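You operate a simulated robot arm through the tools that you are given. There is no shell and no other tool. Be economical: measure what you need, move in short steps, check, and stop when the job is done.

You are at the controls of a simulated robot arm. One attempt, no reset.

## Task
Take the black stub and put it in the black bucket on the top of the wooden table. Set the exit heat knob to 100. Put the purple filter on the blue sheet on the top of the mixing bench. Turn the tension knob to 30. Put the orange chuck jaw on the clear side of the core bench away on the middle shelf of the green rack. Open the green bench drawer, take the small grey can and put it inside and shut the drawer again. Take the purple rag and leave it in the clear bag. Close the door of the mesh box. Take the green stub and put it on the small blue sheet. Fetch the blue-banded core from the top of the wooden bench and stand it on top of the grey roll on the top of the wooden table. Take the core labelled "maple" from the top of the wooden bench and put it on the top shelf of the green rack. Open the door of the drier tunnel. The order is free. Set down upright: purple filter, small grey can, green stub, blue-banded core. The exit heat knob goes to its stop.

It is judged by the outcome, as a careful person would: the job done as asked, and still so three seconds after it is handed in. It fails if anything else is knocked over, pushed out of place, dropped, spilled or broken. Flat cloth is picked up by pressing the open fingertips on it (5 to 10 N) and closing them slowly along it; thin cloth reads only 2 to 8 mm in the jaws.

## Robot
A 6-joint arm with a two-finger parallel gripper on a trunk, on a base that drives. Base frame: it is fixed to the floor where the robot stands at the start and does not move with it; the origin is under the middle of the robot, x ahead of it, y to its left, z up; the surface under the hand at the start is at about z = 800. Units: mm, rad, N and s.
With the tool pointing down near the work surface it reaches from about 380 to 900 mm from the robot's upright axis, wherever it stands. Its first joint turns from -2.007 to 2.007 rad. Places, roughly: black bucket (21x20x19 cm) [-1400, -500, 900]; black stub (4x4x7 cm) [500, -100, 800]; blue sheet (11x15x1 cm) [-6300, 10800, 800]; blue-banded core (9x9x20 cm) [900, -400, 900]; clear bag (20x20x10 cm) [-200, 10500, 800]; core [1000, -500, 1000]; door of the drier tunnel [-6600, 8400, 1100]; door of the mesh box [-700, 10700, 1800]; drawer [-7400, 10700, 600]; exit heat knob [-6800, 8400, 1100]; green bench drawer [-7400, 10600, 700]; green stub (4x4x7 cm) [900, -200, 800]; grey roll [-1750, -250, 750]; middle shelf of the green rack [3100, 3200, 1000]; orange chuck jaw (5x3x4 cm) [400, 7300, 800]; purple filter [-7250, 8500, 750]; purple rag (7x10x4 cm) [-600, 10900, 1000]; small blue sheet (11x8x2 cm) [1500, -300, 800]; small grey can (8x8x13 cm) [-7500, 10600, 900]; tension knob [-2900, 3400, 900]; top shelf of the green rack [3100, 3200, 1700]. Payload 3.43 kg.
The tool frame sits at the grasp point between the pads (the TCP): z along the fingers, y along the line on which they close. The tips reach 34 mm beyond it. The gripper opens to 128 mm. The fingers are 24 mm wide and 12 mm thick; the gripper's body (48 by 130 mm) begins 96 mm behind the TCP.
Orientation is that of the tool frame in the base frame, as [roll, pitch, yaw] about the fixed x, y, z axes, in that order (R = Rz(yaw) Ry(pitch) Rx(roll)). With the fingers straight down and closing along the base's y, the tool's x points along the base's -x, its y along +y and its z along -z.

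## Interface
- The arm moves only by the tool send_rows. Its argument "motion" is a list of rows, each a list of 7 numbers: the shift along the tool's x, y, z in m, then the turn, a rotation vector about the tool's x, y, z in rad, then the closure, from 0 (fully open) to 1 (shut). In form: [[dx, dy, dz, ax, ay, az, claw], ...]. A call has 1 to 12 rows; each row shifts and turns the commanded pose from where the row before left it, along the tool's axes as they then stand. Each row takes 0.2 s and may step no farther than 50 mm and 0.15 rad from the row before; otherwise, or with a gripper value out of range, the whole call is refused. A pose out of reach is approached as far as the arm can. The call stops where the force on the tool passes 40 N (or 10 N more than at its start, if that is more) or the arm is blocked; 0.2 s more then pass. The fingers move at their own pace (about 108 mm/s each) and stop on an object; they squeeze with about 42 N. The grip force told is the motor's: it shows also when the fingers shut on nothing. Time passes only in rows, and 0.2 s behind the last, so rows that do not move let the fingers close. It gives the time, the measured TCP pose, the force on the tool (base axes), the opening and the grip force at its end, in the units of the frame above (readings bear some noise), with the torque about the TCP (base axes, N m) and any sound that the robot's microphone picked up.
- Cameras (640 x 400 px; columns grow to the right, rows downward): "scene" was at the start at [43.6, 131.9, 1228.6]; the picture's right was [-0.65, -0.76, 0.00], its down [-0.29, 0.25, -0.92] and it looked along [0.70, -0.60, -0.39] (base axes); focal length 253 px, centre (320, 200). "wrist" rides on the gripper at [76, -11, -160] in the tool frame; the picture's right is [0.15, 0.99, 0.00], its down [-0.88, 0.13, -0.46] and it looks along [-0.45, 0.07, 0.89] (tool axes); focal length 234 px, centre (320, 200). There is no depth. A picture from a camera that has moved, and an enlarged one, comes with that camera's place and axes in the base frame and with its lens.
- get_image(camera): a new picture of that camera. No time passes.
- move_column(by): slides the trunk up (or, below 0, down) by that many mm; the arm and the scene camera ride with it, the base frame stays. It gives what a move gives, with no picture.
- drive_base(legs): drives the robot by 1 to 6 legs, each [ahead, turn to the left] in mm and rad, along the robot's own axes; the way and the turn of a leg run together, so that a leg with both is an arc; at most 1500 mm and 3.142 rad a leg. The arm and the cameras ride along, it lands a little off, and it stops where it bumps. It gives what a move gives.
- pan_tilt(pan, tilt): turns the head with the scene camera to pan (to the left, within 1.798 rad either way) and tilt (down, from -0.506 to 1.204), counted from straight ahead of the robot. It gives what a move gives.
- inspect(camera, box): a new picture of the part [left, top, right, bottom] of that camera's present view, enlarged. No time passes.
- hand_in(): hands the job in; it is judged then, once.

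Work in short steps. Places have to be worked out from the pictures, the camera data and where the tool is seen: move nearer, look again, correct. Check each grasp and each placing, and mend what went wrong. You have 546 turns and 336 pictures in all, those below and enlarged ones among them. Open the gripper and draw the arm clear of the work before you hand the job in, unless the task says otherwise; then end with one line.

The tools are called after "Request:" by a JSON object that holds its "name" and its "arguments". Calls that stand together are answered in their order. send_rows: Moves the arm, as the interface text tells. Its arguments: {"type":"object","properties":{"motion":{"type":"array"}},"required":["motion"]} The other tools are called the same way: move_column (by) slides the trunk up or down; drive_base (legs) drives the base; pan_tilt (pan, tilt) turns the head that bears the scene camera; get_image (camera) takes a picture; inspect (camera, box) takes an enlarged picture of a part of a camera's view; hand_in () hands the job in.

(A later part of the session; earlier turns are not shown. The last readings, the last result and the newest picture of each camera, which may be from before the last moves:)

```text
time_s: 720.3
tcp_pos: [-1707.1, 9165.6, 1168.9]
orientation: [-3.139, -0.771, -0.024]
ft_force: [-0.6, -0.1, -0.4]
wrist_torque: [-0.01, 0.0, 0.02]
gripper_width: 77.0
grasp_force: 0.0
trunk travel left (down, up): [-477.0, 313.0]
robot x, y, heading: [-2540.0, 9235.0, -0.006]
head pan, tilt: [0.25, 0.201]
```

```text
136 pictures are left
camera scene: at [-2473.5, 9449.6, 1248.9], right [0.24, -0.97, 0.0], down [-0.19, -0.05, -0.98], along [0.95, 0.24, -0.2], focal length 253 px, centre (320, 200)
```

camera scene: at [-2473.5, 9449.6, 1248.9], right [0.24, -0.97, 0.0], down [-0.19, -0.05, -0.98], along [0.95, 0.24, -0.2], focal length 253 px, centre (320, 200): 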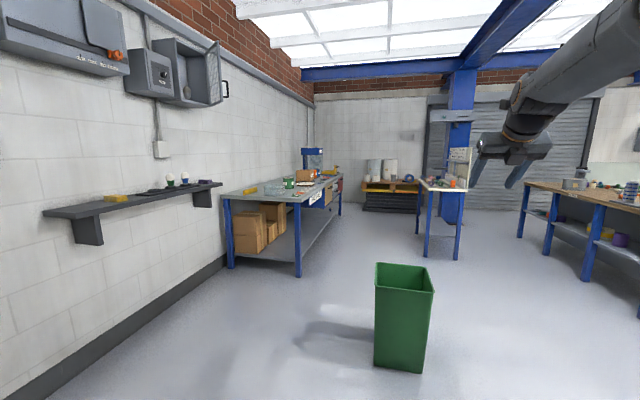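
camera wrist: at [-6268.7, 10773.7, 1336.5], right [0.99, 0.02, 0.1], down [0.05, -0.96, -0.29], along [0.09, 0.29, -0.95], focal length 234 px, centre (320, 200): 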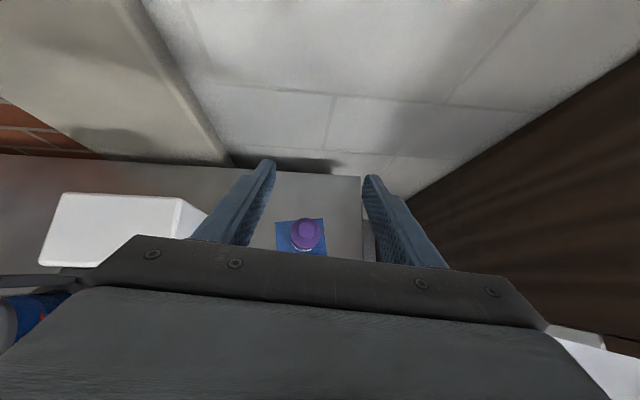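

I see the mesh box on the wall with its door open, a wall shelf below it, and a table with boxes. I zoom in.

Request:
{"name": "inspect", "arguments": {"camera": "scene", "box": [30, 20, 250, 240]}}

Request:
{"name": "inspect", "arguments": {"camera": "scene", "box": [210, 130, 370, 280]}}

```text
1.82 times, centred on (140, 130) of scene
camera zoom: at [-2473.5, 9449.6, 1248.9], right [0.24, -0.97, 0.0], down [-0.19, -0.05, -0.98], along [0.95, 0.24, -0.2], focal length 460 px, centre (647, 327)
```

zoom: 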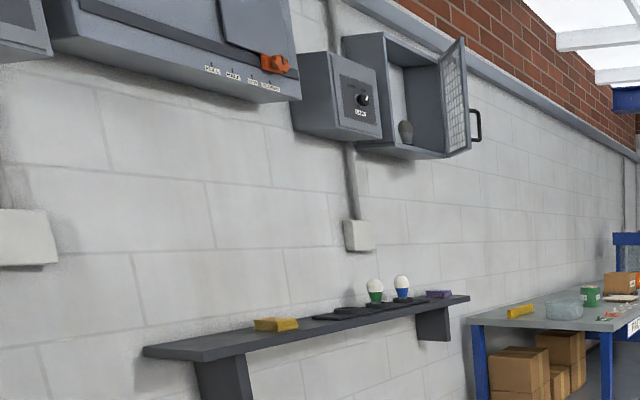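

```text
2.67 times, centred on (290, 205) of scene
camera zoom: at [-2473.5, 9449.6, 1248.9], right [0.24, -0.97, 0.0], down [-0.19, -0.05, -0.98], along [0.95, 0.24, -0.2], focal length 674 px, centre (400, 187)
```

zoom: 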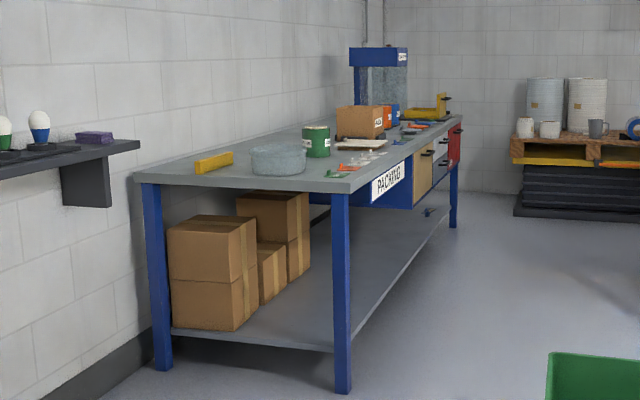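

The purple rag lies at the right end of the wall shelf; the clear bag is on the packing table. I drive round the green bin to about (-720, 9890) and face the wall.

Request:
{"name": "drive_base", "arguments": {"legs": [[0, 0.7], [950, 0], [0, -0.66], [1080, 0], [0, 1.54]]}}

Request:
{"name": "pan_tilt", "arguments": {"pan": 0.0, "tilt": 0.1}}

Request:
{"name": "get_image", "arguments": {"camera": "scene"}}

Request:
{"name": "get_image", "arguments": {"camera": "wrist"}}

```text
time_s: 737.8
tcp_pos: [-707.3, 10681.1, 1169.8]
orientation: [-3.14, -0.771, 1.577]
ft_force: [-0.5, 0.3, 0.4]
wrist_torque: [-0.03, 0.0, -0.03]
gripper_width: 76.5
grasp_force: 0.1
trunk travel left (down, up): [-477.0, 313.0]
robot x, y, heading: [-753.8, 9848.6, 1.598]
head pan, tilt: [0.25, 0.201]
```

```text
time_s: 738.6
tcp_pos: [-706.7, 10682.2, 1169.0]
orientation: [-3.14, -0.771, 1.576]
ft_force: [-0.3, 0.0, -0.3]
wrist_torque: [-0.01, 0.05, -0.01]
gripper_width: 77.2
grasp_force: 0.1
trunk travel left (down, up): [-477.0, 313.0]
robot x, y, heading: [-749.6, 9848.8, 1.593]
head pan, tilt: [0.0, 0.099]
```

```text
133 pictures are left
camera scene: at [-949.2, 9907.1, 1258.3], right [1.0, 0.02, 0.0], down [0.0, -0.1, -0.99], along [-0.02, 0.99, -0.1], focal length 253 px, centre (320, 200)
```

scene: 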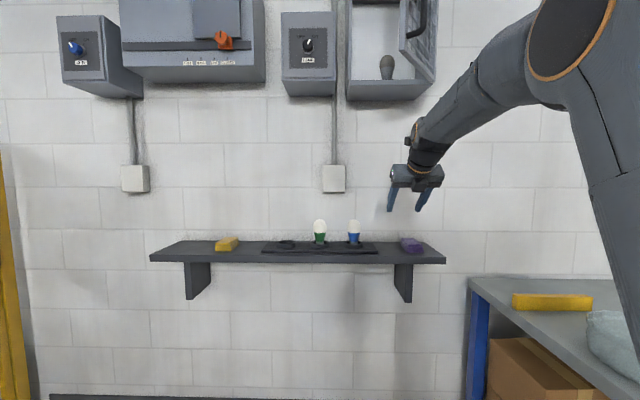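

```text
132 pictures are left
camera wrist: at [-718.1, 10624.3, 1336.8], right [0.99, 0.11, 0.1], down [0.14, -0.95, -0.29], along [0.06, 0.3, -0.95], focal length 234 px, centre (320, 200)
```

wrist: 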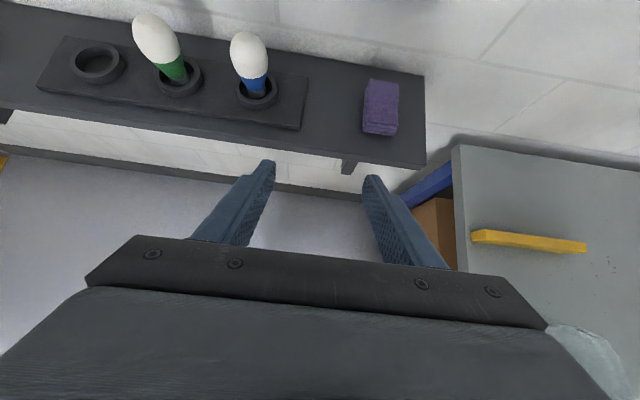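

The rag is a folded block at about (-592, 10956), shelf top z ≈ 942. I move the hand over to its x, open wider, and drive 290 mm forward at this height.

Request:
{"name": "send_rows", "arguments": {"motion": [[0, 0.04, 0, 0, 0, 0, 0.2], [0, 0.04, 0, 0, 0, 0, 0.2], [0, 0.035, 0, 0, 0, 0, 0.2], [0, 0, 0, 0, 0, 0, 0.2]]}}

Request:
{"name": "drive_base", "arguments": {"legs": [[255, 0]]}}

Request:
{"name": "get_image", "arguments": {"camera": "wrist"}}

```text
time_s: 739.6
tcp_pos: [-593.5, 10683.6, 1168.4]
orientation: [-3.14, -0.772, 1.575]
ft_force: [0.1, -0.5, -0.6]
wrist_torque: [0.03, 0.04, 0.01]
gripper_width: 102.4
grasp_force: 0.0
trunk travel left (down, up): [-477.0, 313.0]
robot x, y, heading: [-755.5, 9846.6, 1.593]
head pan, tilt: [0.0, 0.099]
```

```text
time_s: 741.5
tcp_pos: [-592.7, 10938.6, 1169.8]
orientation: [-3.14, -0.77, 1.57]
ft_force: [0.9, -0.4, 0.6]
wrist_torque: [-0.01, -0.01, -0.02]
gripper_width: 102.2
grasp_force: 0.1
trunk travel left (down, up): [-477.0, 313.0]
robot x, y, heading: [-756.4, 10109.3, 1.586]
head pan, tilt: [0.0, 0.099]
```

```text
131 pictures are left
camera wrist: at [-603.5, 10881.2, 1336.4], right [0.99, 0.1, 0.1], down [0.13, -0.95, -0.29], along [0.07, 0.3, -0.95], focal length 234 px, centre (320, 200)
```

wrist: 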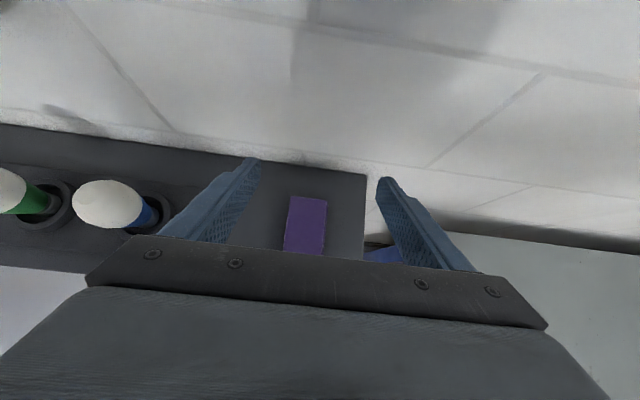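

The rag is centred at (-594, 10948). I lower with the trunk to z ≈ 978, fingers either side of it, and check.

Request:
{"name": "move_column", "arguments": {"by": -150}}

Request:
{"name": "get_image", "arguments": {"camera": "wrist"}}

```text
time_s: 743.2
tcp_pos: [-592.2, 10937.9, 1019.2]
orientation: [-3.139, -0.773, 1.569]
ft_force: [-0.8, 0.2, 0.9]
wrist_torque: [0.0, -0.02, -0.05]
gripper_width: 102.3
grasp_force: 0.1
trunk travel left (down, up): [-327.0, 463.0]
robot x, y, heading: [-757.1, 10105.8, 1.588]
head pan, tilt: [0.0, 0.099]
```

```text
130 pictures are left
camera wrist: at [-603.4, 10881.1, 1186.5], right [0.99, 0.1, 0.1], down [0.13, -0.95, -0.29], along [0.07, 0.3, -0.95], focal length 234 px, centre (320, 200)
```

wrist: 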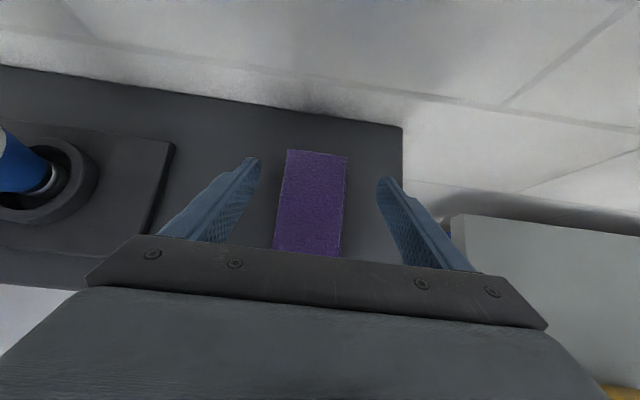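

Request:
{"name": "send_rows", "arguments": {"motion": [[0, -0.006, 0, 0, 0, 0, 0.2], [-0.014, 0, 0.014, 0, 0, 0, 0.2], [-0.0085, 0, 0.0085, 0, 0, 0, 0.2], [-0.0055, 0, 0.0055, 0, 0, 0, 0.2], [0, 0, 0, 0, 0, 0, 0.2]]}}

Request:
{"name": "send_rows", "arguments": {"motion": [[0, 0, 0, 0, 0, 0, 0.35], [0, 0, 0, 0, 0, 0, 0.45], [0, 0, 0, 0, 0, 0, 0.55], [0, 0, 0, 0, 0, 0, 0.7], [0, 0, 0, 0, 0, 0, 0.8]]}}

Request:
{"name": "get_image", "arguments": {"camera": "wrist"}}

```text
time_s: 744.4
tcp_pos: [-599.7, 10937.6, 983.7]
orientation: [3.141, -0.778, 1.571]
ft_force: [-0.2, -4.6, 19.4]
wrist_torque: [0.14, 0.19, 0.45]
gripper_width: 102.1
grasp_force: 0.0
trunk travel left (down, up): [-327.0, 463.0]
robot x, y, heading: [-758.1, 10106.5, 1.584]
head pan, tilt: [0.0, 0.099]
```

```text
time_s: 745.6
tcp_pos: [-600.1, 10936.8, 982.5]
orientation: [3.141, -0.777, 1.57]
ft_force: [-0.2, -7.8, 35.3]
wrist_torque: [0.29, -0.11, -0.21]
gripper_width: 64.3
grasp_force: 41.7
trunk travel left (down, up): [-327.0, 463.0]
robot x, y, heading: [-760.0, 10106.4, 1.587]
head pan, tilt: [0.0, 0.099]
```

```text
129 pictures are left
camera wrist: at [-610.9, 10879.2, 1149.4], right [0.99, 0.1, 0.1], down [0.13, -0.95, -0.29], along [0.07, 0.3, -0.95], focal length 234 px, centre (320, 200)
```

wrist: 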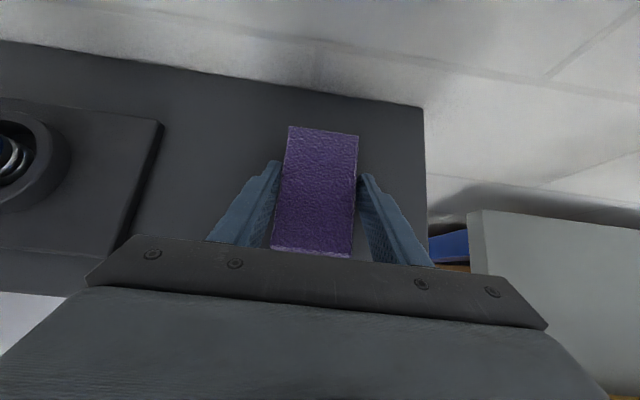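

The tips rest on the shelf and the rag is gripped at 64 mm. I lift with the trunk and check that it comes along.

Request:
{"name": "move_column", "arguments": {"by": 60}}

Request:
{"name": "move_column", "arguments": {"by": 120}}

Request:
{"name": "get_image", "arguments": {"camera": "wrist"}}

```text
time_s: 746.6
tcp_pos: [-598.3, 10937.1, 1038.9]
orientation: [-3.141, -0.769, 1.568]
ft_force: [-0.2, -0.2, -1.1]
wrist_torque: [0.03, -0.02, 0.02]
gripper_width: 64.0
grasp_force: 42.1
trunk travel left (down, up): [-387.0, 403.0]
robot x, y, heading: [-762.3, 10103.3, 1.588]
head pan, tilt: [0.0, 0.099]
```

```text
time_s: 748.1
tcp_pos: [-598.1, 10938.8, 1159.4]
orientation: [-3.139, -0.772, 1.569]
ft_force: [0.1, 0.5, -0.9]
wrist_torque: [0.01, 0.02, 0.01]
gripper_width: 64.0
grasp_force: 41.8
trunk travel left (down, up): [-507.0, 283.0]
robot x, y, heading: [-759.2, 10106.1, 1.592]
head pan, tilt: [0.0, 0.099]
```

```text
128 pictures are left
camera wrist: at [-609.4, 10880.9, 1326.2], right [0.99, 0.1, 0.1], down [0.13, -0.95, -0.29], along [0.07, 0.3, -0.95], focal length 234 px, centre (320, 200)
```

wrist: 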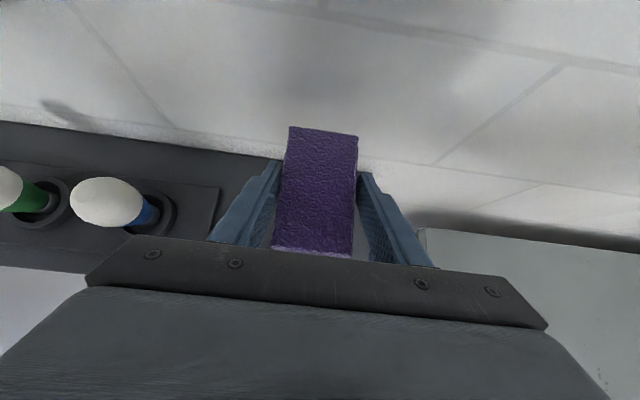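

The rag is held. I back out, move east in front of the packing table and look down at the clear bag.

Request:
{"name": "drive_base", "arguments": {"legs": [[-430, 0], [0, -1.59], [500, 0], [0, 1.571]]}}

Request:
{"name": "pan_tilt", "arguments": {"pan": -0.2, "tilt": 0.5}}

Request:
{"name": "get_image", "arguments": {"camera": "scene"}}

Request:
{"name": "get_image", "arguments": {"camera": "wrist"}}

```text
time_s: 750.5
tcp_pos: [-562.4, 10576.1, 1157.2]
orientation: [-3.138, -0.77, 1.544]
ft_force: [0.4, 0.7, -0.8]
wrist_torque: [-0.03, 0.03, 0.01]
gripper_width: 63.9
grasp_force: 41.7
trunk travel left (down, up): [-507.0, 283.0]
robot x, y, heading: [-737.1, 9749.2, 1.547]
head pan, tilt: [0.0, 0.099]
stopped in leg 1: the robot was blocked; the commanded pose is now the measured one
```

```text
time_s: 751.3
tcp_pos: [-561.9, 10576.8, 1156.1]
orientation: [-3.138, -0.77, 1.542]
ft_force: [0.6, 0.4, 0.4]
wrist_torque: [0.03, -0.03, 0.02]
gripper_width: 63.7
grasp_force: 42.0
trunk travel left (down, up): [-507.0, 283.0]
robot x, y, heading: [-736.6, 9751.8, 1.545]
head pan, tilt: [-0.201, 0.499]
```

```text
127 pictures are left
camera scene: at [-912.4, 9804.5, 1251.3], right [0.97, -0.22, 0.0], down [-0.11, -0.47, -0.88], along [0.2, 0.86, -0.48], focal length 253 px, centre (320, 200)
```

scene: 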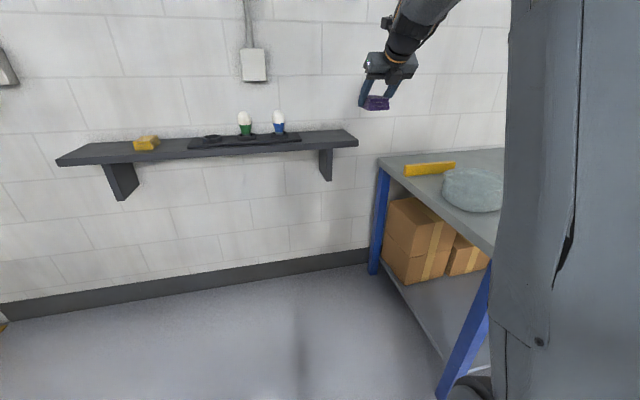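

```text
126 pictures are left
camera wrist: at [-574.7, 10520.0, 1324.6], right [0.99, 0.08, 0.1], down [0.11, -0.95, -0.29], along [0.07, 0.29, -0.95], focal length 234 px, centre (320, 200)
```

wrist: 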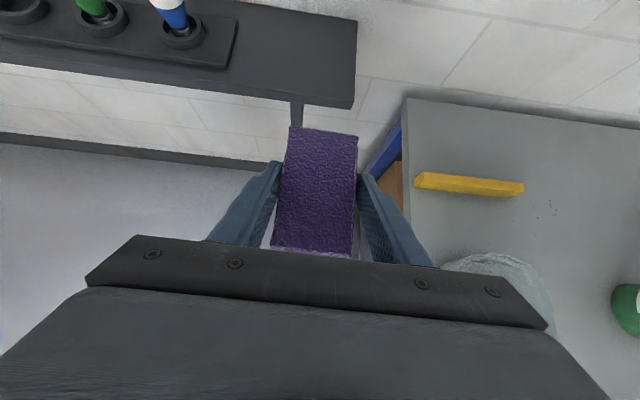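

The robot was blocked while backing up. I look back to the left to see what it touched.

Request:
{"name": "pan_tilt", "arguments": {"pan": 1.79, "tilt": 0.8}}

Request:
{"name": "get_image", "arguments": {"camera": "scene"}}

Request:
{"name": "pan_tilt", "arguments": {"pan": -1.79, "tilt": 0.8}}

Request:
{"name": "get_image", "arguments": {"camera": "scene"}}

```text
time_s: 753.3
tcp_pos: [-561.5, 10577.2, 1158.0]
orientation: [-3.135, -0.771, 1.542]
ft_force: [-0.2, 0.1, -0.6]
wrist_torque: [0.02, 0.02, -0.02]
gripper_width: 63.9
grasp_force: 42.0
trunk travel left (down, up): [-507.0, 283.0]
robot x, y, heading: [-738.7, 9746.9, 1.538]
head pan, tilt: [1.791, 0.799]
```

```text
125 pictures are left
camera scene: at [-1012.1, 9700.3, 1225.3], right [-0.19, 0.98, 0.0], down [0.7, 0.14, -0.7], along [-0.68, -0.13, -0.72], focal length 253 px, centre (320, 200)
```

scene: 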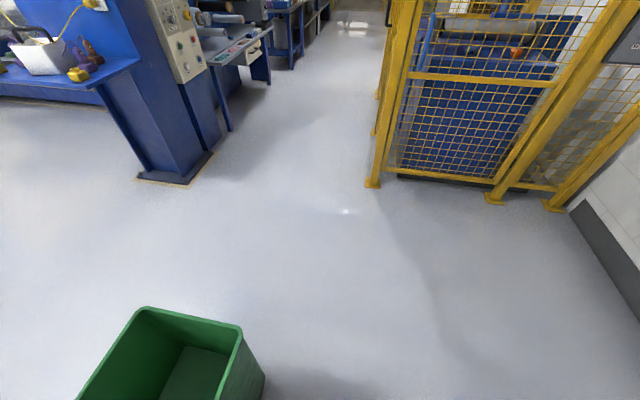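

```text
time_s: 756.2
tcp_pos: [-562.3, 10576.7, 1157.7]
orientation: [-3.137, -0.769, 1.541]
ft_force: [0.3, -1.1, -0.6]
wrist_torque: [-0.01, 0.0, 0.03]
gripper_width: 64.1
grasp_force: 42.0
trunk travel left (down, up): [-507.0, 283.0]
robot x, y, heading: [-735.5, 9748.3, 1.538]
head pan, tilt: [-1.791, 0.799]
```

```text
124 pictures are left
camera scene: at [-854.6, 9696.1, 1225.3], right [-0.24, -0.97, 0.0], down [-0.7, 0.17, -0.7], along [0.68, -0.17, -0.72], focal length 253 px, centre (320, 200)
```

scene: 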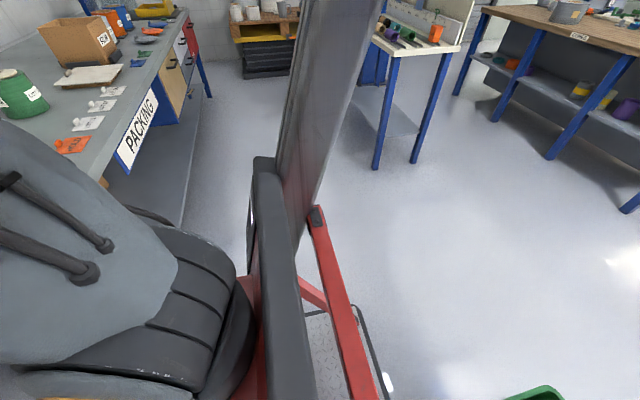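

The base's rear deck just met the green bin behind it; the bin has not moved. I go forward a little, then swing round to the front of the packing table with clearance on both sides.

Request:
{"name": "drive_base", "arguments": {"legs": [[140, 0], [0, -1.85], [520, 0], [0, 1.88]]}}

Request:
{"name": "pan_tilt", "arguments": {"pan": -0.1, "tilt": 0.55}}

Request:
{"name": "get_image", "arguments": {"camera": "scene"}}

Request:
{"name": "get_image", "arguments": {"camera": "wrist"}}

```text
time_s: 769.2
tcp_pos: [-41.8, 10553.0, 1157.6]
orientation: [-3.139, -0.771, 1.535]
ft_force: [-0.1, -0.2, 0.5]
wrist_torque: [-0.01, 0.01, -0.01]
gripper_width: 63.8
grasp_force: 42.7
trunk travel left (down, up): [-507.0, 283.0]
robot x, y, heading: [-219.0, 9728.8, 1.535]
head pan, tilt: [-1.791, 0.799]
```

```text
time_s: 770.9
tcp_pos: [-40.9, 10553.7, 1157.7]
orientation: [-3.137, -0.771, 1.534]
ft_force: [0.0, -0.1, 0.1]
wrist_torque: [0.0, 0.02, 0.02]
gripper_width: 64.0
grasp_force: 42.1
trunk travel left (down, up): [-507.0, 283.0]
robot x, y, heading: [-217.5, 9723.0, 1.534]
head pan, tilt: [-0.099, 0.55]
```

```text
123 pictures are left
camera scene: at [-405.5, 9784.3, 1246.6], right [0.99, -0.13, 0.0], down [-0.07, -0.52, -0.85], along [0.11, 0.84, -0.52], focal length 253 px, centre (320, 200)
```

scene: 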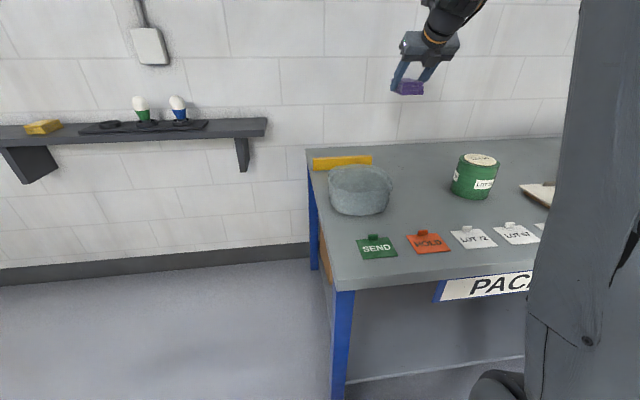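

```text
122 pictures are left
camera wrist: at [-53.2, 10496.8, 1324.5], right [0.99, 0.07, 0.1], down [0.1, -0.95, -0.29], along [0.07, 0.29, -0.95], focal length 234 px, centre (320, 200)
```

wrist: 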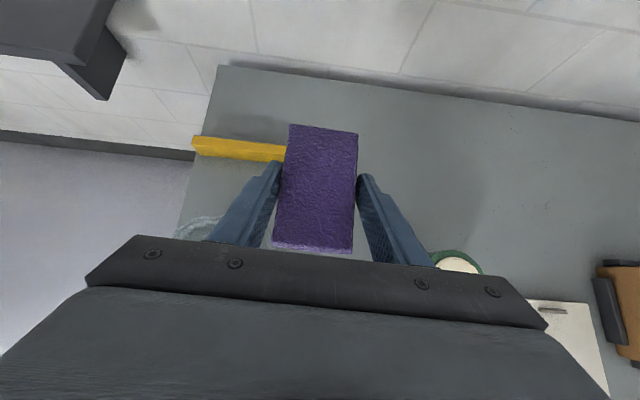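

The clear bag stands open on the table at about (-180, 10490). I zoom in on it.

Request:
{"name": "inspect", "arguments": {"camera": "scene", "box": [300, 140, 430, 240]}}

```text
4.00 times, centred on (365, 190) of scene
camera zoom: at [-405.5, 9784.3, 1246.6], right [0.99, -0.13, 0.0], down [-0.07, -0.52, -0.85], along [0.11, 0.84, -0.52], focal length 1011 px, centre (140, 240)
```

zoom: 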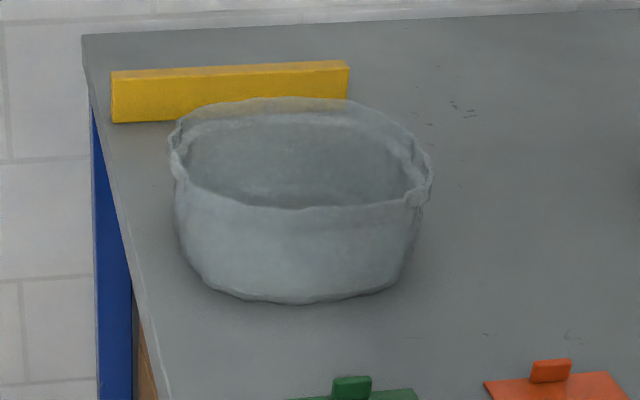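

The bag is open, rim z ≈ 886, centred at (-186, 10482). I turn the base 0.14 rad left and place the rag above the bag.

Request:
{"name": "drive_base", "arguments": {"legs": [[0, 0.14]]}}

Request:
{"name": "send_rows", "arguments": {"motion": [[-0.016, -0.012, -0.016, 0, 0, 0, 0.8], [-0.016, -0.012, -0.016, 0, 0, 0, 0.8], [-0.016, -0.011, -0.016, 0, 0, 0, 0.8], [0, 0, 0, 0, 0, 0, 0.8]]}}

Request:
{"name": "get_image", "arguments": {"camera": "scene"}}

Request:
{"name": "get_image", "arguments": {"camera": "wrist"}}

```text
time_s: 771.9
tcp_pos: [-158.8, 10570.6, 1156.7]
orientation: [-3.139, -0.768, 1.676]
ft_force: [0.2, 0.3, -0.6]
wrist_torque: [-0.01, 0.0, 0.01]
gripper_width: 64.0
grasp_force: 41.8
trunk travel left (down, up): [-507.0, 283.0]
robot x, y, heading: [-219.4, 9728.9, 1.676]
head pan, tilt: [-0.099, 0.55]
```

```text
time_s: 772.9
tcp_pos: [-186.6, 10497.6, 1159.5]
orientation: [-3.137, -0.77, 1.675]
ft_force: [-0.1, 0.4, 0.6]
wrist_torque: [0.02, -0.02, 0.0]
gripper_width: 63.8
grasp_force: 42.1
trunk travel left (down, up): [-507.0, 283.0]
robot x, y, heading: [-222.8, 9725.7, 1.675]
head pan, tilt: [-0.099, 0.55]
```

```text
120 pictures are left
camera scene: at [-412.3, 9757.8, 1246.6], right [1.0, 0.01, 0.0], down [0.0, -0.52, -0.85], along [-0.01, 0.85, -0.52], focal length 253 px, centre (320, 200)
```

scene: 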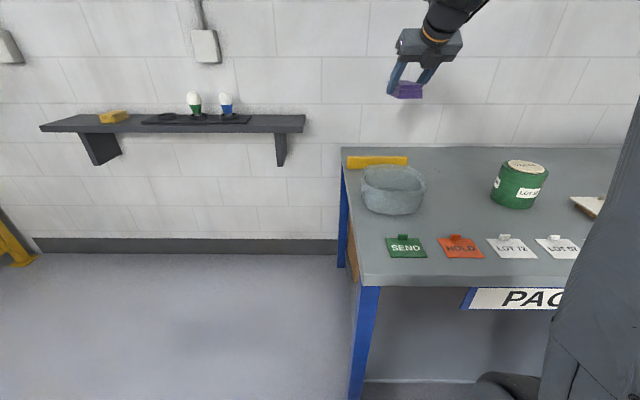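

```text
119 pictures are left
camera wrist: at [-191.4, 10440.9, 1326.5], right [0.97, 0.21, 0.1], down [0.23, -0.93, -0.29], along [0.03, 0.3, -0.95], focal length 234 px, centre (320, 200)
```

wrist: 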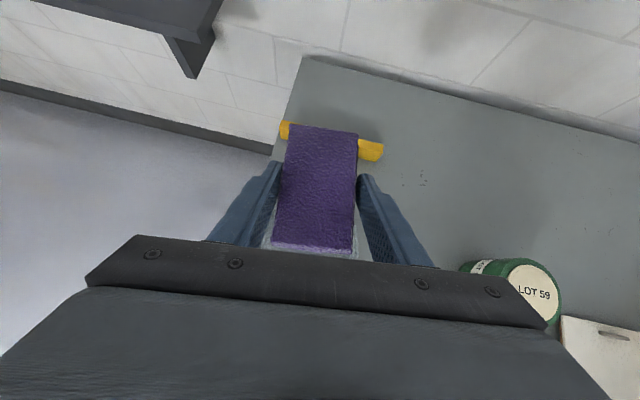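

The rag is above the bag. I lower with the trunk to z ≈ 860 in two stages.

Request:
{"name": "move_column", "arguments": {"by": -230}}

Request:
{"name": "get_image", "arguments": {"camera": "scene"}}

Request:
{"name": "get_image", "arguments": {"camera": "wrist"}}

```text
time_s: 775.4
tcp_pos: [-186.4, 10499.6, 929.0]
orientation: [-3.138, -0.768, 1.675]
ft_force: [-0.1, -0.8, -0.5]
wrist_torque: [-0.01, 0.0, -0.03]
gripper_width: 63.7
grasp_force: 42.0
trunk travel left (down, up): [-277.0, 513.0]
robot x, y, heading: [-218.7, 9724.9, 1.679]
head pan, tilt: [-0.099, 0.55]
```

```text
118 pictures are left
camera scene: at [-419.1, 9821.4, 1016.7], right [1.0, 0.01, 0.0], down [0.0, -0.52, -0.85], along [-0.01, 0.85, -0.52], focal length 253 px, centre (320, 200)
```

scene: 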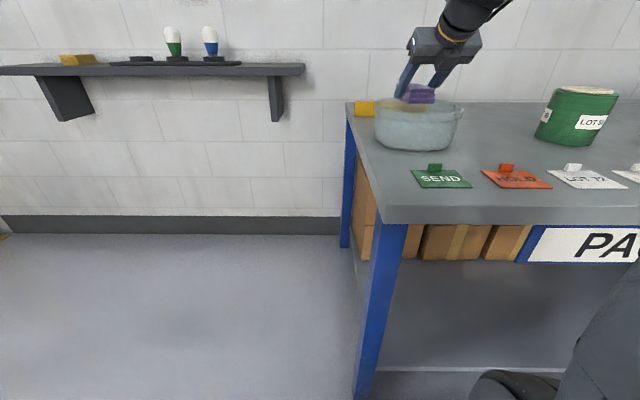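

```text
117 pictures are left
camera wrist: at [-190.8, 10441.3, 1096.0], right [0.97, 0.21, 0.1], down [0.23, -0.93, -0.29], along [0.03, 0.3, -0.95], focal length 234 px, centre (320, 200)
```

wrist: 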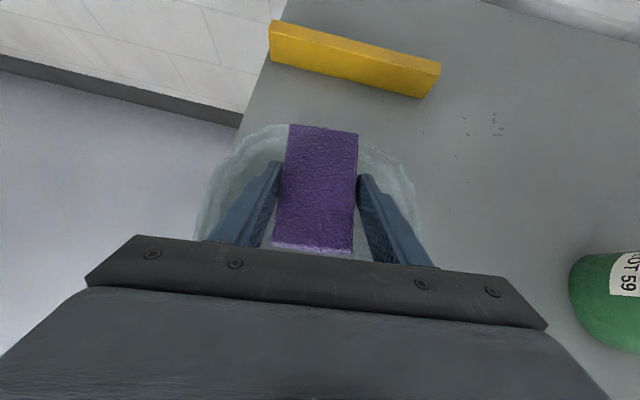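

The rag fits inside the rim all round. I lower 70 mm more and let go.

Request:
{"name": "move_column", "arguments": {"by": -72}}

Request:
{"name": "send_rows", "arguments": {"motion": [[0, 0, 0, 0, 0, 0, 0.45], [0, 0, 0, 0, 0, 0, 0.35], [0, 0, 0, 0, 0, 0, 0.3], [0, 0, 0, 0, 0, 0, 0.3]]}}

Request:
{"name": "get_image", "arguments": {"camera": "wrist"}}

```text
time_s: 776.5
tcp_pos: [-187.1, 10499.5, 856.8]
orientation: [-3.138, -0.77, 1.675]
ft_force: [-0.5, -0.5, 0.3]
wrist_torque: [-0.01, 0.02, 0.01]
gripper_width: 63.9
grasp_force: 41.6
trunk travel left (down, up): [-205.0, 585.0]
robot x, y, heading: [-222.1, 9724.4, 1.675]
head pan, tilt: [-0.099, 0.55]
```

```text
time_s: 777.5
tcp_pos: [-185.9, 10499.3, 856.6]
orientation: [-3.138, -0.77, 1.675]
ft_force: [0.2, -0.3, 0.0]
wrist_torque: [0.02, -0.02, -0.02]
gripper_width: 89.7
grasp_force: 0.1
trunk travel left (down, up): [-205.0, 585.0]
robot x, y, heading: [-217.8, 9724.0, 1.679]
head pan, tilt: [-0.099, 0.55]
```

```text
116 pictures are left
camera wrist: at [-190.9, 10441.5, 1023.7], right [0.97, 0.21, 0.1], down [0.23, -0.93, -0.29], along [0.03, 0.3, -0.95], focal length 234 px, centre (320, 200)
```

wrist: 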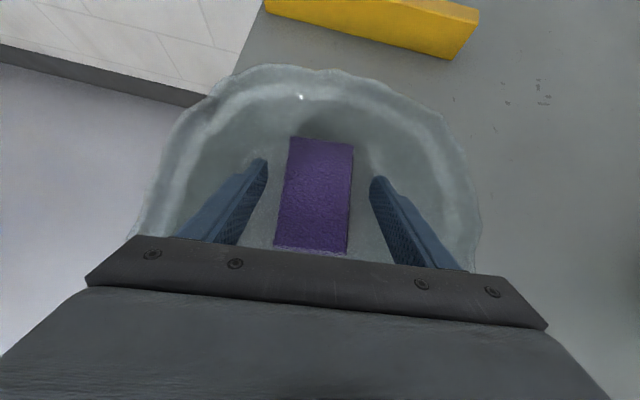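

The rag lies in the bag. I raise the hand straight up, well clear, and look at the mesh box.

Request:
{"name": "move_column", "arguments": {"by": 300}}

Request:
{"name": "pan_tilt", "arguments": {"pan": 0.5, "tilt": -0.35}}

Request:
{"name": "get_image", "arguments": {"camera": "scene"}}

```text
time_s: 780.5
tcp_pos: [-185.5, 10499.5, 1155.7]
orientation: [-3.137, -0.769, 1.674]
ft_force: [-0.1, -0.4, 1.0]
wrist_torque: [-0.01, 0.0, -0.01]
gripper_width: 89.4
grasp_force: 0.0
trunk travel left (down, up): [-505.0, 285.0]
robot x, y, heading: [-222.1, 9723.2, 1.679]
head pan, tilt: [-0.099, 0.55]
```

```text
time_s: 781.6
tcp_pos: [-187.1, 10499.0, 1157.8]
orientation: [-3.137, -0.77, 1.676]
ft_force: [0.0, 0.1, -0.2]
wrist_torque: [-0.04, -0.02, 0.01]
gripper_width: 89.7
grasp_force: 0.1
trunk travel left (down, up): [-505.0, 285.0]
robot x, y, heading: [-219.2, 9722.5, 1.678]
head pan, tilt: [0.499, -0.351]
```

```text
115 pictures are left
camera scene: at [-454.9, 9730.9, 1324.7], right [0.82, 0.57, 0.0], down [-0.2, 0.28, -0.94], along [-0.53, 0.77, 0.34], focal length 253 px, centre (320, 200)
```

scene: 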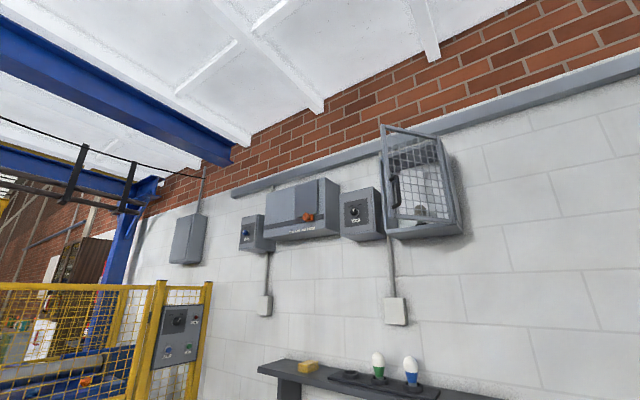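

Request:
{"name": "inspect", "arguments": {"camera": "scene", "box": [330, 100, 490, 250]}}

```text
2.67 times, centred on (410, 175) of scene
camera zoom: at [-454.9, 9730.9, 1324.7], right [0.82, 0.57, 0.0], down [-0.2, 0.28, -0.94], along [-0.53, 0.77, 0.34], focal length 674 px, centre (80, 267)
```

zoom: 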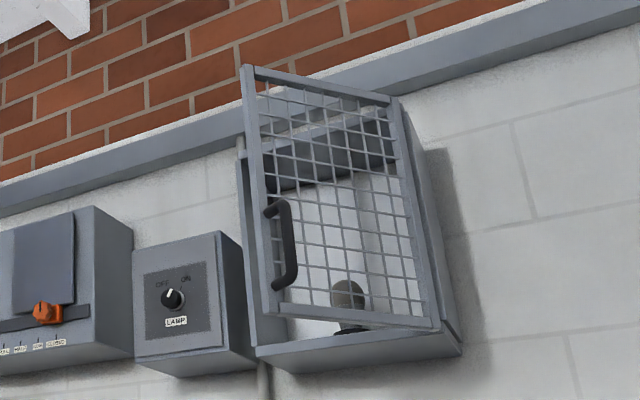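

The mesh door stands about 48° open; its hinge is on the right at about (-570, 10961) and its vertical handle at about (-740, 10722, 1716). I drive to about (-920, 10050), raise the trunk, and level the hand.

Request:
{"name": "drive_base", "arguments": {"legs": [[0, 1.15], [730, 0], [0, -1.255], [70, 0]]}}

Request:
{"name": "send_rows", "arguments": {"motion": [[0, 0, 0, 0, 0.131, 0, 0.5], [0, 0, 0, 0, 0.131, 0, 0.5], [0, 0, 0, 0, 0.131, 0, 0.5], [0, 0, 0, 0, 0.131, 0, 0.5], [0, 0, 0, 0, 0.131, 0, 0.5], [0, 0, 0, 0, 0.131, 0, 0.5], [0, 0, 0, 0, 0, 0, 0.5]]}}

```text
time_s: 792.1
tcp_pos: [-788.0, 10789.0, 1157.3]
orientation: [-3.139, -0.77, 1.575]
ft_force: [-0.3, -0.1, 0.4]
wrist_torque: [0.0, 0.01, 0.01]
gripper_width: 89.7
grasp_force: 0.0
trunk travel left (down, up): [-505.0, 285.0]
robot x, y, heading: [-901.1, 10025.0, 1.576]
head pan, tilt: [0.499, -0.351]
```

```text
time_s: 793.7
tcp_pos: [-793.5, 10789.4, 1154.4]
orientation: [-2.994, -1.484, 1.453]
ft_force: [-0.7, -0.2, -0.3]
wrist_torque: [-0.01, -0.01, -0.01]
gripper_width: 64.0
grasp_force: 0.1
out of reach, approached as far as the arm can: row 4
trunk travel left (down, up): [-505.0, 285.0]
robot x, y, heading: [-897.8, 10023.5, 1.581]
head pan, tilt: [0.499, -0.351]
```

I back the base 130 mm so the hand rises in front of the door, then raise the trunk fully and the arm.

Request:
{"name": "drive_base", "arguments": {"legs": [[-110, 0]]}}

Request:
{"name": "move_column", "arguments": {"by": 282}}

Request:
{"name": "send_rows", "arguments": {"motion": [[0.035, 0, -0.01, 0, 0.04, 0, 0.5], [0.04, 0, -0.01, 0, 0.04, 0, 0.5], [0.04, 0, -0.01, 0, 0, 0, 0.5], [0.04, 0.01, -0.01, 0, 0, 0, 0.5], [0.04, 0.01, 0, 0, 0, 0, 0.5], [0.04, 0.01, 0, 0, 0, 0, 0.5], [0.035, 0.01, 0, 0, 0, 0, 0.5], [0, 0, 0, 0, 0, 0, 0.5]]}}

Request:
{"name": "get_image", "arguments": {"camera": "wrist"}}

Request:
{"name": "pan_tilt", "arguments": {"pan": -0.1, "tilt": -0.15}}

Request:
{"name": "get_image", "arguments": {"camera": "scene"}}

```text
time_s: 794.9
tcp_pos: [-795.8, 10675.4, 1155.5]
orientation: [-2.99, -1.484, 1.452]
ft_force: [0.0, -0.3, 0.6]
wrist_torque: [0.0, 0.01, -0.03]
gripper_width: 63.9
grasp_force: 0.1
trunk travel left (down, up): [-505.0, 285.0]
robot x, y, heading: [-896.8, 9911.1, 1.582]
head pan, tilt: [0.499, -0.351]
```

```text
time_s: 797.8
tcp_pos: [-794.1, 10676.2, 1437.0]
orientation: [-2.988, -1.483, 1.453]
ft_force: [-0.3, 0.1, 0.5]
wrist_torque: [-0.02, 0.03, 0.03]
gripper_width: 63.9
grasp_force: 0.0
trunk travel left (down, up): [-787.0, 3.0]
robot x, y, heading: [-897.1, 9909.6, 1.58]
head pan, tilt: [0.499, -0.351]
```

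```text
time_s: 798.8
tcp_pos: [-785.0, 10646.0, 1568.9]
orientation: [-2.578, -1.532, 1.04]
ft_force: [-0.1, 0.5, -3.2]
wrist_torque: [0.09, 0.12, 0.0]
gripper_width: 64.4
grasp_force: 0.1
trunk travel left (down, up): [-787.0, 3.0]
robot x, y, heading: [-899.1, 9910.7, 1.583]
head pan, tilt: [0.499, -0.351]
stopped in row 4: the force on the tool passed its limit at 68 N (the readings are from after the stop); the commanded pose is now the measured one
```

```text
113 pictures are left
camera wrist: at [-790.3, 10487.4, 1648.6], right [0.99, 0.04, 0.13], down [0.13, -0.48, -0.87], along [0.03, 0.88, -0.48], focal length 234 px, centre (320, 200)
```

wrist: 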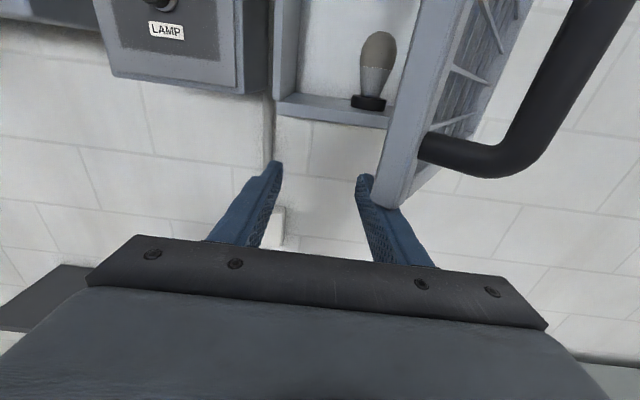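

```text
time_s: 799.8
tcp_pos: [-786.0, 10644.7, 1568.4]
orientation: [-2.581, -1.533, 1.043]
ft_force: [1.6, 0.4, -9.0]
wrist_torque: [0.31, 0.36, 0.04]
gripper_width: 63.9
grasp_force: 0.5
trunk travel left (down, up): [-787.0, 3.0]
robot x, y, heading: [-897.0, 9912.2, 1.581]
head pan, tilt: [-0.099, -0.15]
```

```text
112 pictures are left
camera scene: at [-1084.6, 9877.4, 1590.5], right [1.0, -0.09, 0.0], down [0.01, 0.15, -0.99], along [0.09, 0.98, 0.15], focal length 253 px, centre (320, 200)
```

scene: 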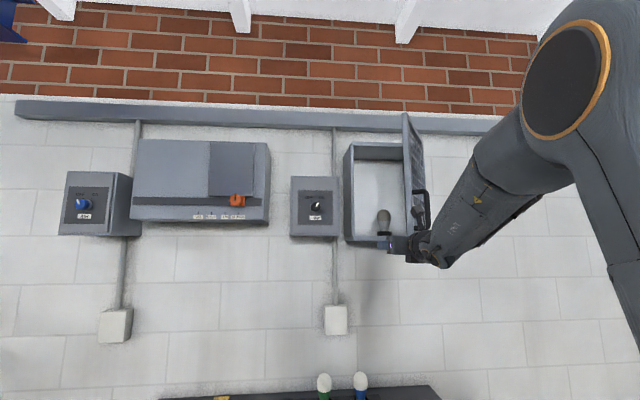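

A finger touched the underside of the open door, which is really about 64° open, with the handle at about (-670, 10685, 1682). I go down and back, then round to the right and up in front of the handle.

Request:
{"name": "send_rows", "arguments": {"motion": [[-0.025, 0, 0, 0, 0, 0, 0.5], [0, 0, -0.04, 0, 0, 0, 0.5], [0, 0, -0.04, 0, 0, 0, 0.5], [0, 0.04, 0, 0, 0, 0, 0.5], [0, 0.04, 0, 0, 0, 0, 0.5], [0, 0.035, 0, 0, 0, 0, 0.5], [0.035, 0, 0, 0, 0, 0, 0.5], [0.035, 0, 0, 0, 0, 0, 0.5], [0.035, 0, 0, 0, 0, 0, 0.5], [0.03, 0, 0, 0, 0, 0, 0.5], [0, 0, 0, 0, 0, 0, 0.5]]}}

Request:
{"name": "get_image", "arguments": {"camera": "wrist"}}

```text
time_s: 801.6
tcp_pos: [-666.5, 10568.9, 1603.0]
orientation: [-2.824, -1.512, 1.282]
ft_force: [-0.1, -2.2, -3.9]
wrist_torque: [-0.13, -0.19, 0.14]
gripper_width: 64.6
grasp_force: 1.0
trunk travel left (down, up): [-787.0, 3.0]
robot x, y, heading: [-898.0, 9909.6, 1.578]
head pan, tilt: [-0.099, -0.15]
stopped in row 9: the force on the tool passed its limit at 63 N (the readings are from after the stop); the commanded pose is now the measured one
```

```text
111 pictures are left
camera wrist: at [-670.2, 10414.0, 1687.7], right [0.99, 0.04, 0.13], down [0.13, -0.5, -0.86], along [0.03, 0.87, -0.5], focal length 234 px, centre (320, 200)
```

wrist: 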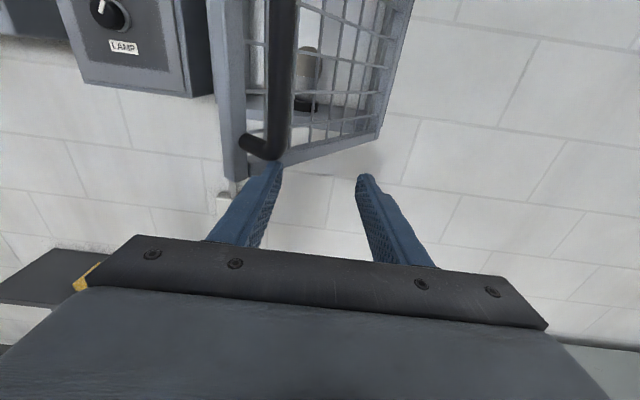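

The handle is nearer than thought: about (-713, 10612), z 1617 to 1740, and the hinge at about (-560, 10881). I drop, move back and left, and rise in front of it.

Request:
{"name": "send_rows", "arguments": {"motion": [[-0.02, 0, 0, 0, 0.05, 0, 0.5], [0, 0, -0.04, 0, 0, 0, 0.5], [0, 0, -0.02, 0, 0, 0, 0.5], [0, -0.045, 0, 0, 0, 0, 0.5], [0, 0, 0, 0, 0, 0, 0.5]]}}

Request:
{"name": "get_image", "arguments": {"camera": "wrist"}}

```text
time_s: 802.8
tcp_pos: [-710.2, 10506.6, 1586.0]
orientation: [-1.721, -1.551, 0.182]
ft_force: [0.5, -0.1, 0.1]
wrist_torque: [0.04, -0.02, -0.01]
gripper_width: 64.1
grasp_force: 0.0
trunk travel left (down, up): [-787.0, 3.0]
robot x, y, heading: [-897.5, 9910.8, 1.584]
head pan, tilt: [-0.099, -0.15]
```

```text
110 pictures are left
camera wrist: at [-714.5, 10346.5, 1662.5], right [0.99, 0.03, 0.13], down [0.13, -0.45, -0.88], along [0.03, 0.89, -0.45], focal length 234 px, centre (320, 200)
```

wrist: 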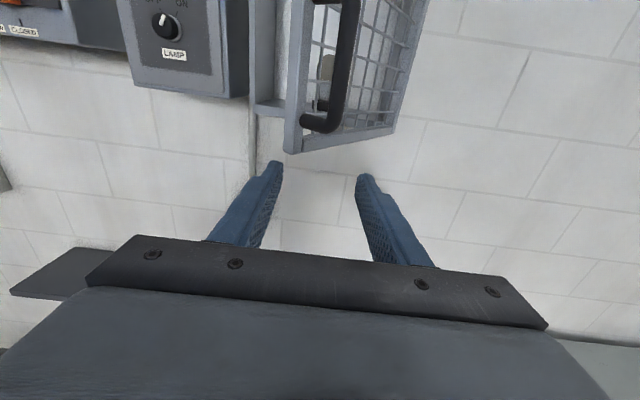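

Request:
{"name": "send_rows", "arguments": {"motion": [[0.035, 0.005, 0, 0, 0, 0, 0.5], [0.035, 0.005, 0, 0, 0, 0, 0.5], [0.025, 0, 0, 0, 0, 0, 0.5], [0, 0, 0, 0, 0, 0, 0.5]]}}

Request:
{"name": "get_image", "arguments": {"camera": "wrist"}}

```text
time_s: 803.8
tcp_pos: [-697.9, 10507.3, 1681.5]
orientation: [-1.734, -1.551, 0.195]
ft_force: [0.6, 0.4, -0.3]
wrist_torque: [-0.01, -0.02, -0.01]
gripper_width: 64.1
grasp_force: 0.1
trunk travel left (down, up): [-787.0, 3.0]
robot x, y, heading: [-899.1, 9911.7, 1.58]
head pan, tilt: [-0.099, -0.15]
```

```text
109 pictures are left
camera wrist: at [-703.2, 10348.6, 1757.5], right [0.99, 0.03, 0.13], down [0.13, -0.45, -0.88], along [0.03, 0.89, -0.45], focal length 234 px, centre (320, 200)
```

wrist: 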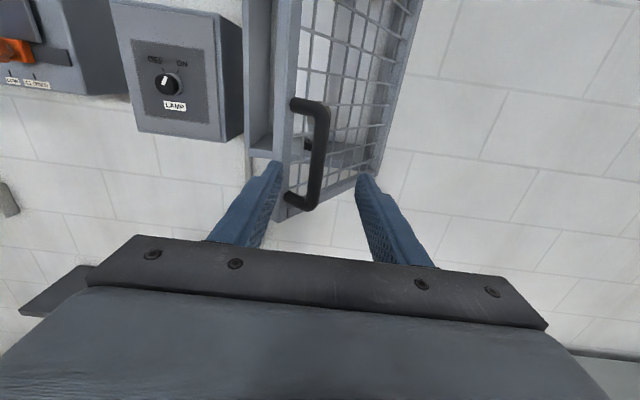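

The bar is exactly on the tool axis, 100 mm away. I advance 84 mm with a narrower opening and close on it.

Request:
{"name": "send_rows", "arguments": {"motion": [[0, 0, 0.03, 0, 0, 0, 0.62], [0, 0, 0.03, 0, 0, 0, 0.62], [0, 0, 0.024, 0, 0, 0, 0.62], [0, 0, 0, 0, 0, 0, 0.8], [0, 0, 0, 0, 0, 0, 1], [0, 0, 0, 0, 0, 0, 1]]}}

Request:
{"name": "get_image", "arguments": {"camera": "wrist"}}

```text
time_s: 805.2
tcp_pos: [-701.0, 10593.1, 1680.9]
orientation: [-1.743, -1.553, 0.203]
ft_force: [0.2, -0.2, 0.4]
wrist_torque: [-0.02, -1.16, 0.07]
gripper_width: 16.0
grasp_force: 45.4
trunk travel left (down, up): [-787.0, 3.0]
robot x, y, heading: [-897.3, 9908.6, 1.58]
head pan, tilt: [-0.099, -0.15]
```

```text
108 pictures are left
camera wrist: at [-705.4, 10432.8, 1755.8], right [0.99, 0.03, 0.13], down [0.13, -0.45, -0.88], along [0.03, 0.89, -0.45], focal length 234 px, centre (320, 200)
```

wrist: 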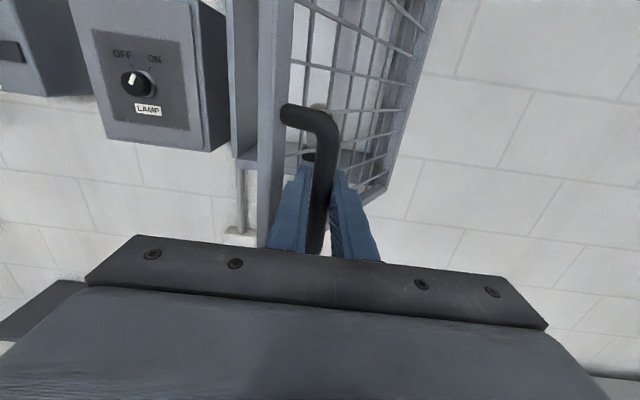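

Gripped. I swing the door shut along its arc, first half.

Request:
{"name": "send_rows", "arguments": {"motion": [[0, -0.0175, 0.0095, 0, 0, 0, 1], [0, -0.017, 0.0115, 0, 0, 0, 1], [0, -0.021, 0.016, 0, 0, 0, 1], [0, -0.02, 0.018, 0, 0, 0, 1], [0, -0.018, 0.02, 0, 0, 0, 1], [0, -0.0163, 0.021, 0, 0, 0, 1]]}}

Request:
{"name": "get_image", "arguments": {"camera": "wrist"}}

```text
time_s: 806.6
tcp_pos: [-807.8, 10687.7, 1679.3]
orientation: [-1.684, -1.551, 0.141]
ft_force: [17.7, 11.3, 7.5]
wrist_torque: [0.29, -1.17, 0.05]
gripper_width: 15.8
grasp_force: 44.9
trunk travel left (down, up): [-787.0, 3.0]
robot x, y, heading: [-899.2, 9910.5, 1.581]
head pan, tilt: [-0.099, -0.15]
```

```text
107 pictures are left
camera wrist: at [-812.9, 10527.9, 1755.5], right [0.99, 0.03, 0.13], down [0.13, -0.45, -0.88], along [0.03, 0.89, -0.45], focal length 234 px, centre (320, 200)
```

wrist: 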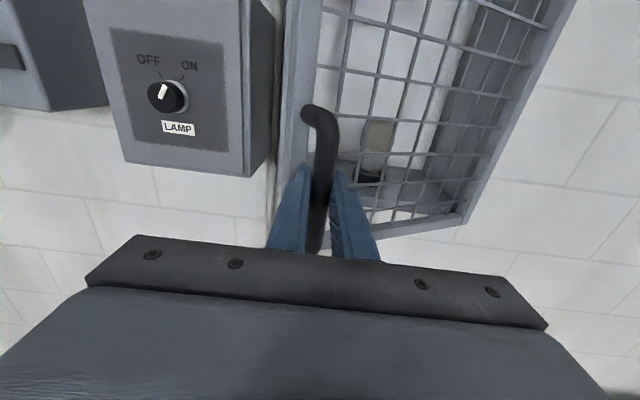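

Request:
{"name": "send_rows", "arguments": {"motion": [[0, -0.0135, 0.022, 0, 0, 0, 1], [0, -0.0125, 0.024, 0, 0, 0, 1], [0, -0.0095, 0.0245, 0, 0, 0, 1], [0, -0.0085, 0.025, 0, 0, 0, 1]]}}

Request:
{"name": "send_rows", "arguments": {"motion": [[0, -0.003, 0.013, 0, 0, 0, 1], [0, -0.0025, 0.013, 0, 0, 0, 1], [0, -0.001, 0.01, 0, 0, 0, 1]]}}

Request:
{"name": "get_image", "arguments": {"camera": "wrist"}}

```text
time_s: 807.3
tcp_pos: [-830.9, 10731.3, 1679.0]
orientation: [-1.899, -1.553, 0.347]
ft_force: [11.1, 4.2, 0.7]
wrist_torque: [-0.25, -1.23, -0.24]
gripper_width: 16.0
grasp_force: 44.7
trunk travel left (down, up): [-787.0, 3.0]
robot x, y, heading: [-896.5, 9911.7, 1.577]
head pan, tilt: [-0.099, -0.15]
stopped in row 3: the force on the tool passed its limit at 41 N (the readings are from after the stop); the commanded pose is now the measured one
```

```text
time_s: 808.1
tcp_pos: [-843.1, 10767.8, 1678.9]
orientation: [-1.83, -1.552, 0.281]
ft_force: [11.2, 3.1, -2.9]
wrist_torque: [0.46, -1.14, 0.08]
gripper_width: 15.7
grasp_force: 45.1
trunk travel left (down, up): [-787.0, 3.0]
robot x, y, heading: [-895.2, 9909.2, 1.576]
head pan, tilt: [-0.099, -0.15]
```

```text
106 pictures are left
camera wrist: at [-849.2, 10608.1, 1755.9], right [0.99, 0.02, 0.13], down [0.12, -0.46, -0.88], along [0.04, 0.89, -0.46], focal length 234 px, centre (320, 200)
```

wrist: 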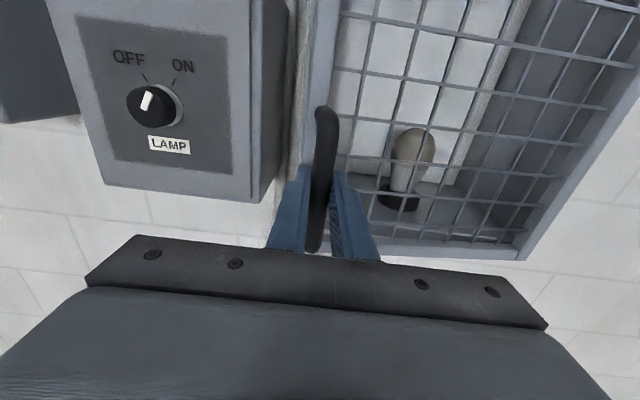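

Nearly shut. I continue in small steps to the stop.

Request:
{"name": "send_rows", "arguments": {"motion": [[0, -0.002, 0.012, 0, 0, 0, 1], [0, -0.002, 0.012, 0, 0, 0, 1], [0, -0.001, 0.01, 0, 0, 0, 1], [0, -0.001, 0.008, 0, 0, 0, 1]]}}

Request:
{"name": "send_rows", "arguments": {"motion": [[0, 0, 0.006, 0, 0, 0, 1], [0, 0, 0.005, 0, 0, 0, 1], [0, 0, 0.005, 0, 0, 0, 1]]}}

Request:
{"name": "get_image", "arguments": {"camera": "wrist"}}

```text
time_s: 809.1
tcp_pos: [-850.0, 10805.0, 1680.8]
orientation: [-1.7, -1.554, 0.151]
ft_force: [4.7, -9.9, -4.5]
wrist_torque: [-1.0, -1.13, -0.17]
gripper_width: 16.0
grasp_force: 44.8
trunk travel left (down, up): [-787.0, 3.0]
robot x, y, heading: [-898.7, 9908.3, 1.58]
head pan, tilt: [-0.099, -0.15]
```

```text
time_s: 809.6
tcp_pos: [-849.8, 10812.5, 1682.3]
orientation: [-1.67, -1.556, 0.122]
ft_force: [0.2, -43.1, -12.7]
wrist_torque: [1.28, -1.15, -0.32]
gripper_width: 16.0
grasp_force: 45.1
trunk travel left (down, up): [-787.0, 3.0]
robot x, y, heading: [-897.4, 9911.8, 1.578]
head pan, tilt: [-0.099, -0.15]
stopped in row 2: the force on the tool passed its limit at 101 N (the readings are from after the stop); the commanded pose is now the measured one
```

```text
105 pictures are left
camera wrist: at [-856.2, 10652.1, 1758.6], right [0.99, 0.02, 0.13], down [0.13, -0.45, -0.88], along [0.04, 0.89, -0.45], focal length 234 px, centre (320, 200)
```

wrist: 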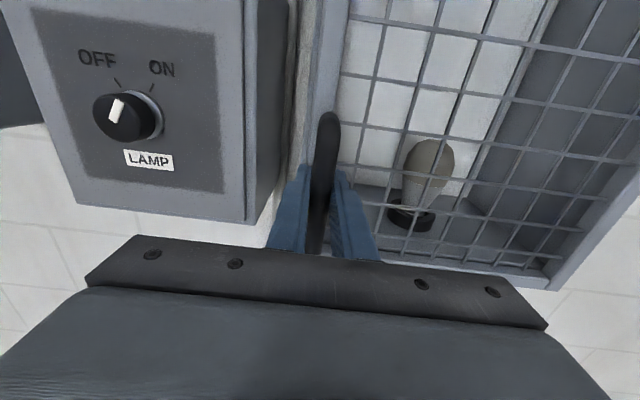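

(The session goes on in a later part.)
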